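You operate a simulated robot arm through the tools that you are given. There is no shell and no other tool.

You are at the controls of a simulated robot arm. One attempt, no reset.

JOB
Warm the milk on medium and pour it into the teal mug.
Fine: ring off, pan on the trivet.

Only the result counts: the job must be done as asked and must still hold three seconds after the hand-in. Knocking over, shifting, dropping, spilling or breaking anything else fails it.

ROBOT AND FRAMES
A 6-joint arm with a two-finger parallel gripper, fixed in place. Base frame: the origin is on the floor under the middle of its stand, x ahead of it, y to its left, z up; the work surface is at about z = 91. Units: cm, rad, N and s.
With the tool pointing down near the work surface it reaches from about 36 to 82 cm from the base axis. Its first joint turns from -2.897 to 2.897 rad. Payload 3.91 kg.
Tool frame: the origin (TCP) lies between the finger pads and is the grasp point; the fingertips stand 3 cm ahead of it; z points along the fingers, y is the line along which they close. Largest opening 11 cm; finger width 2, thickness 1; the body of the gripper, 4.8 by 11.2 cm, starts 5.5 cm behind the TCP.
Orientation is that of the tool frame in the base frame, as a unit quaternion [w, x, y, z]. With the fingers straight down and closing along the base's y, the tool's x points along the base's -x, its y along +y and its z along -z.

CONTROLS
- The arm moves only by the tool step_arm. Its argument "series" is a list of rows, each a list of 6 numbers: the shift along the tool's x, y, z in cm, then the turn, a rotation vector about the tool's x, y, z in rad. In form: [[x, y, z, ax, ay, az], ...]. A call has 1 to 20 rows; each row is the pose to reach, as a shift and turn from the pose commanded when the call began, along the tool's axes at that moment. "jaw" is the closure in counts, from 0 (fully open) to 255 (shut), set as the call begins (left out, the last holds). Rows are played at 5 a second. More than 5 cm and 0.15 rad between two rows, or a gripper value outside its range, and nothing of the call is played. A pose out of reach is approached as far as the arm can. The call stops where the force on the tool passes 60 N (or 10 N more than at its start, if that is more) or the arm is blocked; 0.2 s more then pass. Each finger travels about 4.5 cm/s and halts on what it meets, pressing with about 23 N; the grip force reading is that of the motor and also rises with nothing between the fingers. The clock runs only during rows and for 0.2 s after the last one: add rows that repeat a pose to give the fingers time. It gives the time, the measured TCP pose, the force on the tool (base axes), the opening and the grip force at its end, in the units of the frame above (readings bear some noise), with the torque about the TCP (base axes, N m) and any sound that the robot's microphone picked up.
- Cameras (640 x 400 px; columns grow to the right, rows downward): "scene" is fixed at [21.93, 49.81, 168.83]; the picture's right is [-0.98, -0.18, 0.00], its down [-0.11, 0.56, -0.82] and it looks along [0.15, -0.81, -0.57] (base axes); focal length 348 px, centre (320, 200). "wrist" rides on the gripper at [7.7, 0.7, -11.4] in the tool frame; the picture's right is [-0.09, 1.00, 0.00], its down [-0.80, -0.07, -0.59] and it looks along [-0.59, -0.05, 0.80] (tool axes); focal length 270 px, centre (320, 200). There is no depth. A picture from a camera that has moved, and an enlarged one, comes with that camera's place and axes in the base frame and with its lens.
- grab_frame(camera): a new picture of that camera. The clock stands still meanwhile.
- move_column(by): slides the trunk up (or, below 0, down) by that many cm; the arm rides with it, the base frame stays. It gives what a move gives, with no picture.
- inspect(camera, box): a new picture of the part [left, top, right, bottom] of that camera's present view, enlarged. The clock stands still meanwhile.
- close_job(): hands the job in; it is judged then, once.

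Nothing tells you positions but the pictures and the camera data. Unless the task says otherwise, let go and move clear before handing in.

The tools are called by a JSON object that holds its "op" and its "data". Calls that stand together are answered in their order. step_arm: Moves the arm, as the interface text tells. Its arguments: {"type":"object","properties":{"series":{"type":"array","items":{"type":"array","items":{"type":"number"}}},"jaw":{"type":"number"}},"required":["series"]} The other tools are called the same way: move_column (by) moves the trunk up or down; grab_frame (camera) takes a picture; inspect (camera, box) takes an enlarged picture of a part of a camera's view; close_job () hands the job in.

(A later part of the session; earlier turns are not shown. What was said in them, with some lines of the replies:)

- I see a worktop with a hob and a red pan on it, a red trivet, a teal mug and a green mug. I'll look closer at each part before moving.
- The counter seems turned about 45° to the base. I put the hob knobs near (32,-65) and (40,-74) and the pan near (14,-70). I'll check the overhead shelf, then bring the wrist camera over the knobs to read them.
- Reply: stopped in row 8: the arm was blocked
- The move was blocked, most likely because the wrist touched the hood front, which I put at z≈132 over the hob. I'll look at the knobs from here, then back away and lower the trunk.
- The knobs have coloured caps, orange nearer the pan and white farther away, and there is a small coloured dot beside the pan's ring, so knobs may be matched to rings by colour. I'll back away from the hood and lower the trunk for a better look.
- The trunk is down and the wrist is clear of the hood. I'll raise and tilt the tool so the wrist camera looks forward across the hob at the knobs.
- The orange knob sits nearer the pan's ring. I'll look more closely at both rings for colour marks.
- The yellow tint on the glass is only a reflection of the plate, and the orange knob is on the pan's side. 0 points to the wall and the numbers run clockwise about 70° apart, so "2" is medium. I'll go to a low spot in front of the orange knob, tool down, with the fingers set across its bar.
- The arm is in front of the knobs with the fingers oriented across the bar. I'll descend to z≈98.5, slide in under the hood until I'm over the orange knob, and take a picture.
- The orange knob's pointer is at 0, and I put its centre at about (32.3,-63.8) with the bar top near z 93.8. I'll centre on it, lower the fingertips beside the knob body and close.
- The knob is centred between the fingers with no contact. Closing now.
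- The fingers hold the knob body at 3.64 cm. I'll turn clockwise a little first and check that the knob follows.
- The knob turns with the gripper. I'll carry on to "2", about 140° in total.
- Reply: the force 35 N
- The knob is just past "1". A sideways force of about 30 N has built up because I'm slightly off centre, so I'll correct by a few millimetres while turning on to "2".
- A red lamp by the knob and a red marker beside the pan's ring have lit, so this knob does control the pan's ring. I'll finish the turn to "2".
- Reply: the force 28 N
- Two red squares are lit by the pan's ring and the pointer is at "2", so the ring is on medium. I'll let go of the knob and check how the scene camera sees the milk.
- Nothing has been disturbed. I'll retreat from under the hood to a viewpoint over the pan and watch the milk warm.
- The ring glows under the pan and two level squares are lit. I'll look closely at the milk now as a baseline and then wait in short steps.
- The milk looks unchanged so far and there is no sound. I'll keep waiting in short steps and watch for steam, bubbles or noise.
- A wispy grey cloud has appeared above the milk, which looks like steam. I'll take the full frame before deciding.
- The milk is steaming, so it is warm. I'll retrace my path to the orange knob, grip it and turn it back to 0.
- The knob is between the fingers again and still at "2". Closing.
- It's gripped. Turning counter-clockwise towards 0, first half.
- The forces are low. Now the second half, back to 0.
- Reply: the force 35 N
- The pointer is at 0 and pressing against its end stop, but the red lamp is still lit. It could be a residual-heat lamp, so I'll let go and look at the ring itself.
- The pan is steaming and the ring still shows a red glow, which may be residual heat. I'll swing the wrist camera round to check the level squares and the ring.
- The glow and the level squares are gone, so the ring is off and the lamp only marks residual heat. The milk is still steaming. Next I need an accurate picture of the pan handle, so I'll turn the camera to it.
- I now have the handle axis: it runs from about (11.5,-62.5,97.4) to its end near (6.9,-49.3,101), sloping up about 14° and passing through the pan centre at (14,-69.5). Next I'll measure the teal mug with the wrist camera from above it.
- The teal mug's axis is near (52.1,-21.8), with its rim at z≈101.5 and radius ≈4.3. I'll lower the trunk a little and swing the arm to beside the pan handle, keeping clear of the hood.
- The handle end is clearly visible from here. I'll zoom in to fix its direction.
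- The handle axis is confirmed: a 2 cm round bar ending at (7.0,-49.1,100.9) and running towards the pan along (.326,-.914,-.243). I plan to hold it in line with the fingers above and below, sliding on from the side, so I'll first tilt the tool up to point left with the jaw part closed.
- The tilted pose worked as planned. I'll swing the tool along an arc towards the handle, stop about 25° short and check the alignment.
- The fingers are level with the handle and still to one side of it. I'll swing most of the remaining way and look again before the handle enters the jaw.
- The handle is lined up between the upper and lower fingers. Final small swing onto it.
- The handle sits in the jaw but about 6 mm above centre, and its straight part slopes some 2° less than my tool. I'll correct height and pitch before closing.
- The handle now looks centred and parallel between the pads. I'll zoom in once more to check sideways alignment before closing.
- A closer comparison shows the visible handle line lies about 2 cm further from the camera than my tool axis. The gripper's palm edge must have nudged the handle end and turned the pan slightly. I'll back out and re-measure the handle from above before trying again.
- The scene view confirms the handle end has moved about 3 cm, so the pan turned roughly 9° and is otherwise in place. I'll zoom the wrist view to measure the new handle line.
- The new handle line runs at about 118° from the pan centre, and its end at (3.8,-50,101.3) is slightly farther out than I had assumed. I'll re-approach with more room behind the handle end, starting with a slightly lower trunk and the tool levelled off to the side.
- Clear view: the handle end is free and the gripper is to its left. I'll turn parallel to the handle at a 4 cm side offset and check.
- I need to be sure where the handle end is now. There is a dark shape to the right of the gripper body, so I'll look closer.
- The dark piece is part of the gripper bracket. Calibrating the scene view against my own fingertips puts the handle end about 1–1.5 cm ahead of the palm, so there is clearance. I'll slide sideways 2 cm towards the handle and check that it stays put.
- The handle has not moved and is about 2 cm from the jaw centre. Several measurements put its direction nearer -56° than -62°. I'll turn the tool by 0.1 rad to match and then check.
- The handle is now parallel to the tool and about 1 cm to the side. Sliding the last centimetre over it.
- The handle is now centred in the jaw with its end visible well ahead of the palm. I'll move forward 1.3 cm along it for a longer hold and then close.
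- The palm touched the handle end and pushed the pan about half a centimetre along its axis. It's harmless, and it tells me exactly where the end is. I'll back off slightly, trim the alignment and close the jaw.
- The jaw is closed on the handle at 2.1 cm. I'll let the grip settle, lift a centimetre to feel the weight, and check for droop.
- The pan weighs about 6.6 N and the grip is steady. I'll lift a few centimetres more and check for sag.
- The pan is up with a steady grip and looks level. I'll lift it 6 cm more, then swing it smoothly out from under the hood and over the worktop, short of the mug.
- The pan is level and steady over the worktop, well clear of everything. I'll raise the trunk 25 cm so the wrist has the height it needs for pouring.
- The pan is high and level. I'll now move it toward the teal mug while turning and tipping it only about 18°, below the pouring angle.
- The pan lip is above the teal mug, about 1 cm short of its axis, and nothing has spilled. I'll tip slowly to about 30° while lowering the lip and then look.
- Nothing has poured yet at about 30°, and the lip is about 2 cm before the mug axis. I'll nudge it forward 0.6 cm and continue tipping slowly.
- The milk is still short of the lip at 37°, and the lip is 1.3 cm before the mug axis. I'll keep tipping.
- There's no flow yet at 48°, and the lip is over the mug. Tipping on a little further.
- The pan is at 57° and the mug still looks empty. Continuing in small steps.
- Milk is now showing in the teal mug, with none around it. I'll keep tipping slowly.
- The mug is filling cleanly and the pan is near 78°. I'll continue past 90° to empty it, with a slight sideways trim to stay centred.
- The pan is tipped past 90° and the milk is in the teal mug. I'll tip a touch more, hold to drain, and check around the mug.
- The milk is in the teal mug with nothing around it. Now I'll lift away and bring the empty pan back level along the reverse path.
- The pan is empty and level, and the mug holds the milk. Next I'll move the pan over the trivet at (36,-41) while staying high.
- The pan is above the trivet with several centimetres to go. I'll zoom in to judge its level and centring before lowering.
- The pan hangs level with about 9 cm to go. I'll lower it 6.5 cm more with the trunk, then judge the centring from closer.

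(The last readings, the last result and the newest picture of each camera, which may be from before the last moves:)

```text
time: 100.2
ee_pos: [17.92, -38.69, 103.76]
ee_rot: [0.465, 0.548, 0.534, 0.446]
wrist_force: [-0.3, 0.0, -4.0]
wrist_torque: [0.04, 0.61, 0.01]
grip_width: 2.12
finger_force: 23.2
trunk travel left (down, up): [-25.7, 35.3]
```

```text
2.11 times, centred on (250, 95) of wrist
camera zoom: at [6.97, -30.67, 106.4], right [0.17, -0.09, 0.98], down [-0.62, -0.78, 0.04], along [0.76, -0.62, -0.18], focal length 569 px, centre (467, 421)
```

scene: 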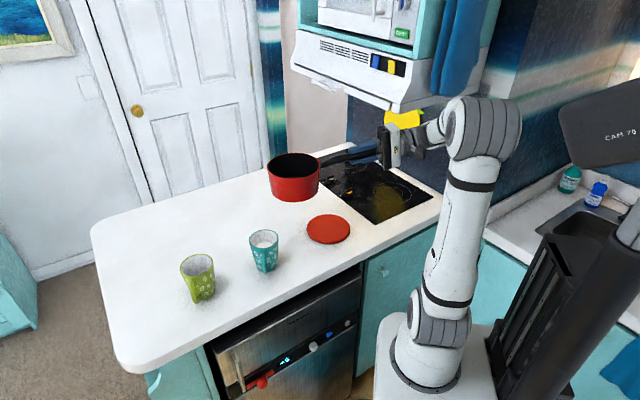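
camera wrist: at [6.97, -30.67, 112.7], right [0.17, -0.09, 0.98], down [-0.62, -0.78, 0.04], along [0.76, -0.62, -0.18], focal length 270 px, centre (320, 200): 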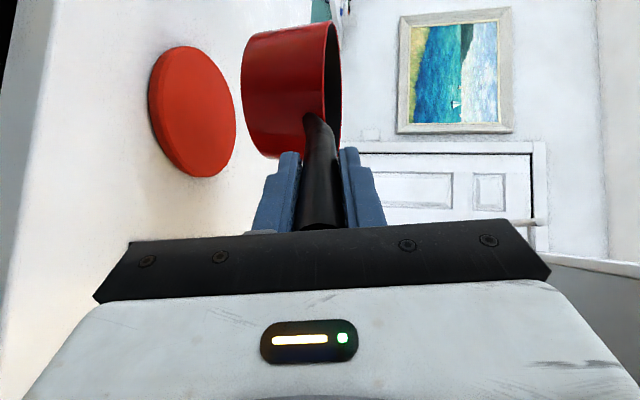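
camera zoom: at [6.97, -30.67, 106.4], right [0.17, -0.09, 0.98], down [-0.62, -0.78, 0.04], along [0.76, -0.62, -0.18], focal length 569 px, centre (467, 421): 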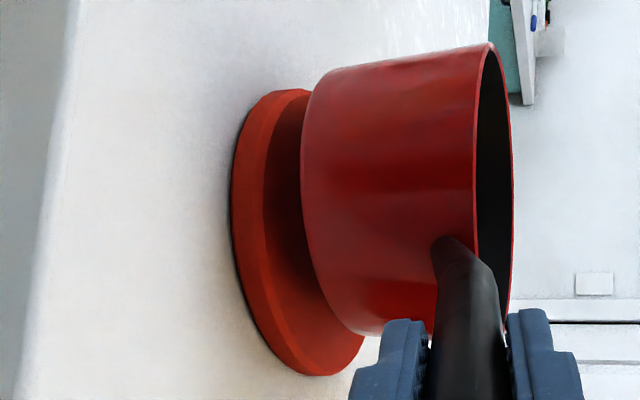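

The pan is about 2 cm above the trivet and level. Both views suggest it sits roughly 1.2 cm in -x and 1.7 cm in +y from the trivet centre, so I'll shift it and check again.

{"op": "step_arm", "data": {"series": [[-0.8, 0.1, 0.6, 0, 0, 0], [-1.66, 0.2, 1.24, 0, 0, 0], [-1.66, 0.2, 1.24, 0, 0, 0]]}}

{"op": "inspect", "data": {"camera": "scene", "box": [310, 170, 380, 250]}}

{"op": "inspect", "data": {"camera": "wrist", "box": [130, 0, 370, 190]}}

```text
time: 101.0
ee_pos: [19.22, -40.52, 103.69]
ee_rot: [0.465, 0.548, 0.534, 0.446]
wrist_force: [-0.1, -0.1, -4.2]
wrist_torque: [0.07, 0.61, 0.01]
grip_width: 2.15
finger_force: 22.9
trunk travel left (down, up): [-25.7, 35.3]
```

```text
5.00 times, centred on (345, 210) of scene
camera zoom: at [21.93, 49.81, 168.83], right [-0.98, -0.18, 0.0], down [-0.11, 0.56, -0.82], along [0.15, -0.81, -0.57], focal length 1737 px, centre (195, 150)
```

zoom: 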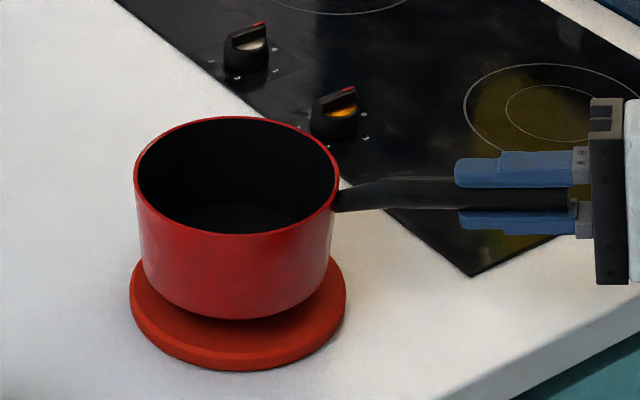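

```text
2.11 times, centred on (250, 95) of wrist
camera zoom: at [8.25, -32.39, 106.36], right [0.17, -0.09, 0.98], down [-0.62, -0.78, 0.04], along [0.76, -0.62, -0.18], focal length 569 px, centre (467, 421)
```

zoom: 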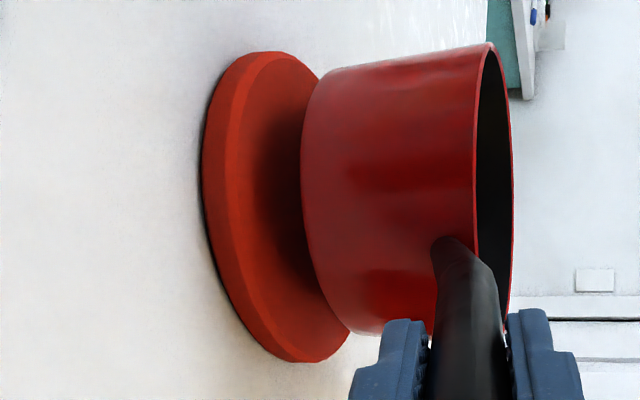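

The pan and trivet are now concentric in the scene view. I'll lower gently and watch the force.

{"op": "step_arm", "data": {"series": [[0, -0.39, 0.07, 0, 0, 0], [0, -0.79, 0.14, 0, 0, 0], [0, -1.18, 0.21, 0, 0, 0], [0, -1.58, 0.27, 0, 0, 0]]}}

{"op": "step_arm", "data": {"series": [[0, -0.15, 0.03, 0, 0, 0], [0, -0.3, 0.05, 0, 0, 0], [0, -0.3, 0.05, 0, 0, 0]]}}

{"op": "inspect", "data": {"camera": "scene", "box": [310, 170, 380, 250]}}

{"op": "inspect", "data": {"camera": "wrist", "box": [130, 0, 370, 190]}}

```text
time: 102.0
ee_pos: [19.11, -40.56, 102.21]
ee_rot: [0.464, 0.548, 0.534, 0.447]
wrist_force: [0.3, 0.7, -3.9]
wrist_torque: [0.03, 0.57, 0.0]
grip_width: 2.09
finger_force: 23.6
trunk travel left (down, up): [-25.7, 35.3]
```

```text
time: 102.8
ee_pos: [19.03, -40.45, 101.8]
ee_rot: [0.464, 0.547, 0.534, 0.447]
wrist_force: [0.8, -0.6, -5.1]
wrist_torque: [0.07, 0.6, 0.0]
grip_width: 2.11
finger_force: 22.7
trunk travel left (down, up): [-25.7, 35.3]
```

```text
5.00 times, centred on (345, 210) of scene
camera zoom: at [21.93, 49.81, 168.83], right [-0.98, -0.18, 0.0], down [-0.11, 0.56, -0.82], along [0.15, -0.81, -0.57], focal length 1737 px, centre (195, 150)
```

zoom: 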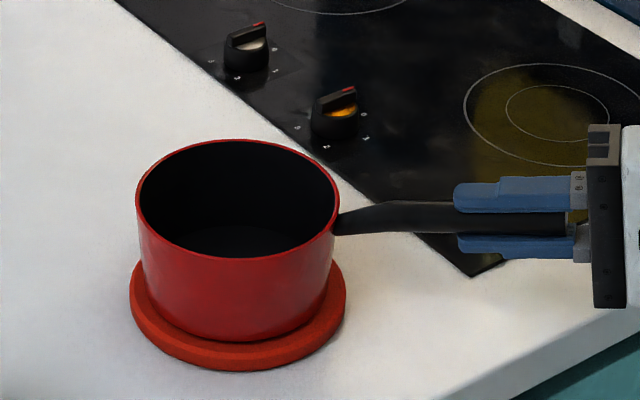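

```text
2.11 times, centred on (250, 95) of wrist
camera zoom: at [8.15, -32.37, 104.45], right [0.17, -0.09, 0.98], down [-0.62, -0.78, 0.04], along [0.76, -0.62, -0.18], focal length 569 px, centre (467, 421)
```

zoom: 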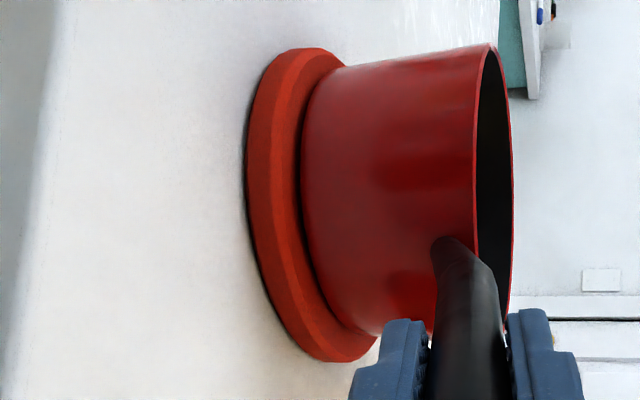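

The pan is nearly down with even margins all round. Continuing in small steps until it takes the weight.

{"op": "step_arm", "data": {"series": [[0, -0.1, 0.02, 0, 0, 0], [0, -0.2, 0.03, 0, 0, 0], [0, -0.2, 0.03, 0, 0, 0]]}}

{"op": "step_arm", "data": {"series": [[0, -0.1, 0.02, 0, 0, 0], [0, -0.2, 0.03, 0, 0, 0], [0, -0.2, 0.03, 0, 0, 0]]}}

{"op": "inspect", "data": {"camera": "scene", "box": [310, 170, 380, 250]}}

```text
time: 103.6
ee_pos: [19.09, -40.43, 101.69]
ee_rot: [0.464, 0.548, 0.534, 0.447]
wrist_force: [0.1, 0.3, -4.5]
wrist_torque: [0.09, 0.53, -0.09]
grip_width: 2.11
finger_force: 23.1
trunk travel left (down, up): [-25.7, 35.3]
```

```text
time: 104.4
ee_pos: [19.07, -40.47, 101.51]
ee_rot: [0.465, 0.547, 0.534, 0.447]
wrist_force: [-0.1, -0.6, 7.5]
wrist_torque: [-0.06, -0.86, -0.11]
grip_width: 2.11
finger_force: 23.0
trunk travel left (down, up): [-25.7, 35.3]
```

```text
5.00 times, centred on (345, 210) of scene
camera zoom: at [21.93, 49.81, 168.83], right [-0.98, -0.18, 0.0], down [-0.11, 0.56, -0.82], along [0.15, -0.81, -0.57], focal length 1737 px, centre (195, 150)
```

zoom: 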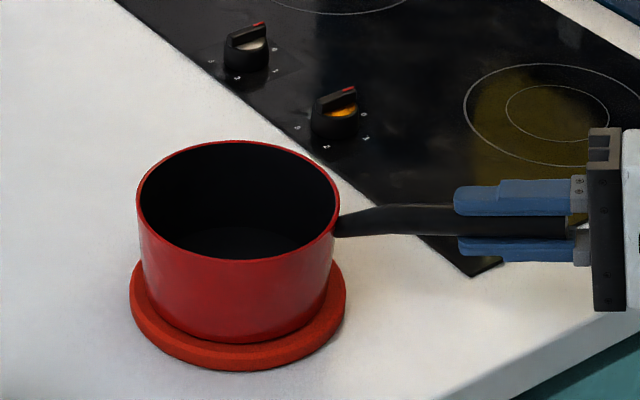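

The pan is down on the trivet (the force flipped to +7.5 N). I'll ease off a millimetre and open the jaw.

{"op": "step_arm", "data": {"series": [[0, 0.06, -0.01, 0, 0, 0], [0, 0.1, -0.02, 0, 0, 0], [0, 0.1, -0.02, 0, 0, 0]]}}

{"op": "step_arm", "data": {"series": [[0, 0, 0, 0, 0, 0], [0, 0, 0, 0, 0, 0], [0, 0, 0, 0, 0, 0], [0, 0, 0, 0, 0, 0], [0, 0, 0, 0, 0, 0]], "jaw": 120}}

{"op": "inspect", "data": {"camera": "scene", "box": [310, 170, 380, 250]}}

{"op": "inspect", "data": {"camera": "wrist", "box": [220, 110, 440, 240]}}

```text
time: 105.2
ee_pos: [19.05, -40.44, 101.62]
ee_rot: [0.464, 0.548, 0.534, 0.446]
wrist_force: [-0.6, -2.7, 6.7]
wrist_torque: [-0.14, -0.75, -0.33]
grip_width: 2.11
finger_force: 22.6
trunk travel left (down, up): [-25.7, 35.3]
```

```text
time: 106.4
ee_pos: [18.99, -40.4, 101.47]
ee_rot: [0.464, 0.548, 0.534, 0.446]
wrist_force: [0.6, 0.0, 0.4]
wrist_torque: [0.01, -0.03, 0.04]
grip_width: 5.84
finger_force: 0.0
trunk travel left (down, up): [-25.7, 35.3]
```

```text
5.00 times, centred on (345, 210) of scene
camera zoom: at [21.93, 49.81, 168.83], right [-0.98, -0.18, 0.0], down [-0.11, 0.56, -0.82], along [0.15, -0.81, -0.57], focal length 1737 px, centre (195, 150)
```

zoom: 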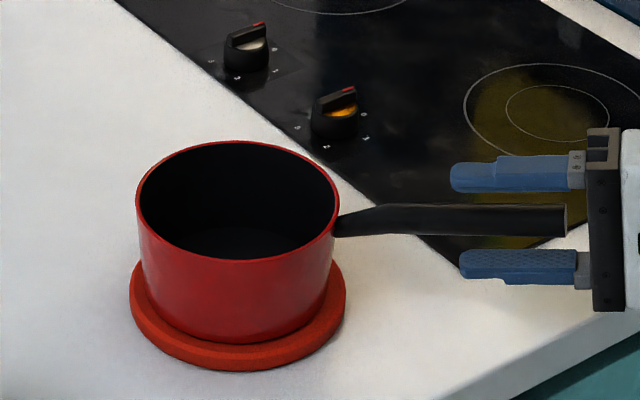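

```text
2.91 times, centred on (330, 175) of wrist
camera zoom: at [8.16, -32.36, 104.19], right [0.17, -0.09, 0.98], down [-0.62, -0.78, 0.04], along [0.76, -0.62, -0.18], focal length 786 px, centre (291, 273)
```

zoom: 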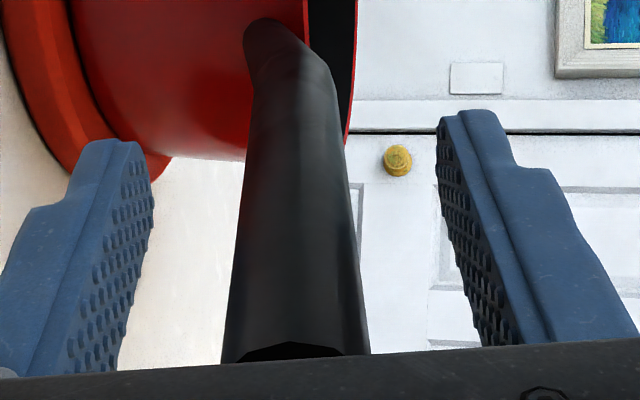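

The pan rests on the trivet and the jaw is open with clear space above and below the handle. I'll back straight out along the handle.

{"op": "step_arm", "data": {"series": [[0, 0, -1.5, 0, 0, 0], [0, 0, -4, 0, 0, 0], [0, 0, -7.5, 0, 0, 0], [0, 0, -11, 0, 0, 0], [0, 0, -13, 0, 0, 0]]}}

{"op": "grab_frame", "data": {"camera": "scene"}}

{"op": "inspect", "data": {"camera": "scene", "box": [230, 140, 430, 280]}}

```text
time: 107.6
ee_pos: [6.15, -40.11, 103.77]
ee_rot: [0.465, 0.547, 0.533, 0.447]
wrist_force: [-1.2, 0.6, -0.8]
wrist_torque: [0.0, 0.0, 0.0]
grip_width: 5.83
finger_force: 0.0
trunk travel left (down, up): [-25.7, 35.3]
```

```text
taken
```

scene: 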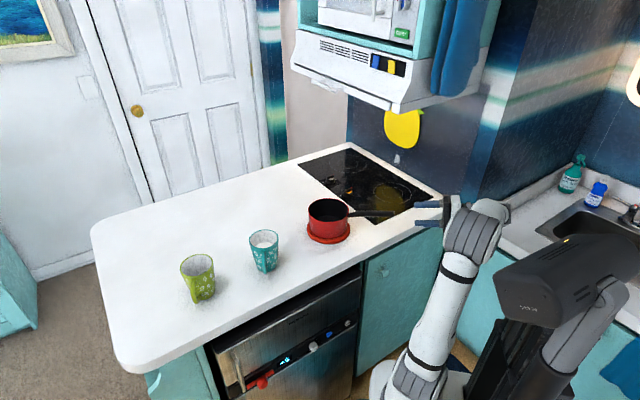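

```text
2.86 times, centred on (330, 210) of scene
camera zoom: at [21.93, 49.81, 168.83], right [-0.98, -0.18, 0.0], down [-0.11, 0.56, -0.82], along [0.15, -0.81, -0.57], focal length 993 px, centre (291, 171)
```

zoom: 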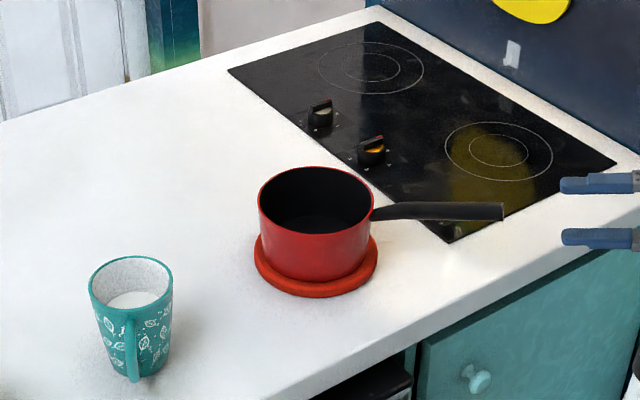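

The pan sits centred on the trivet, the mug holds the milk and the hob is dark. I'll raise the arm clear and do a last check of the knob, mug and worktop.

{"op": "step_arm", "data": {"series": [[0, 2, -2, 0, 0, 0], [0, 5, -3, 0, 0, 0], [0, 8, -4, 0, 0, 0]]}}

{"op": "inspect", "data": {"camera": "scene", "box": [290, 150, 390, 220]}}

{"op": "inspect", "data": {"camera": "scene", "box": [160, 200, 360, 325]}}

```text
time: 108.4
ee_pos: [3.49, -39.98, 112.34]
ee_rot: [0.464, 0.548, 0.534, 0.446]
wrist_force: [0.4, 0.4, 0.4]
wrist_torque: [-0.01, 0.01, -0.01]
grip_width: 5.81
finger_force: 0.1
trunk travel left (down, up): [-25.7, 35.3]
```

```text
5.71 times, centred on (340, 185) of scene
camera zoom: at [21.93, 49.81, 168.83], right [-0.98, -0.18, 0.0], down [-0.11, 0.56, -0.82], along [0.15, -0.81, -0.57], focal length 1986 px, centre (206, 286)
```

zoom: 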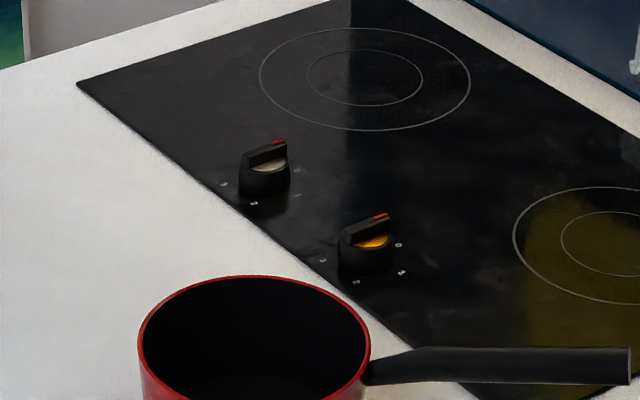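

```text
3.20 times, centred on (260, 262) of scene
camera zoom: at [21.93, 49.81, 168.83], right [-0.98, -0.18, 0.0], down [-0.11, 0.56, -0.82], along [0.15, -0.81, -0.57], focal length 1112 px, centre (512, 0)
```

zoom: 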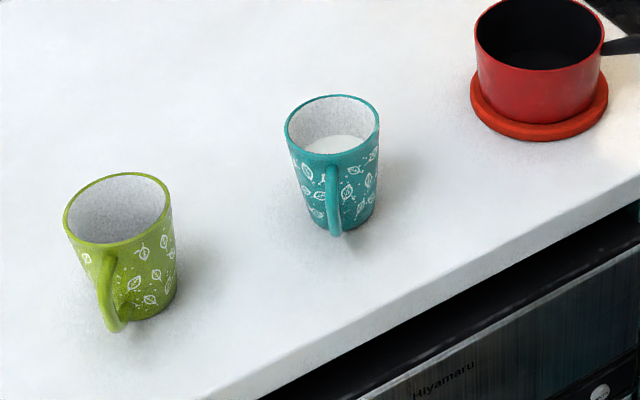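

Both knobs point to 0 and the ring is dark. The milk is in the teal mug with no spill, the pan sits on the trivet, the mugs haven't moved and the arm is clear. Handing in.

{"op": "close_job", "data": {}}

```text
The job is handed in.
```

I handed the job in: the milk was warmed on medium (setting 2) until it steamed, and it is now in the teal mug. The ring is off, with its knob at 0, and the empty pan is on the trivet.

- **Milk:** I saw no spill, and nothing was left in the pan that I could see. I judged "warm" by the steam; there was no temperature reading. About 50 seconds passed between switching off and pouring, and the steam had stopped once the pan was lifted, so the milk will have cooled a little.
- **Contacts:** Early on the arm was stopped short, most likely by touching the front of the hood. While lining up for the handle, the gripper turned the pan about 9° on the hob and pushed it half a centimetre. Nothing else appears to have moved, and both mugs are where they started.
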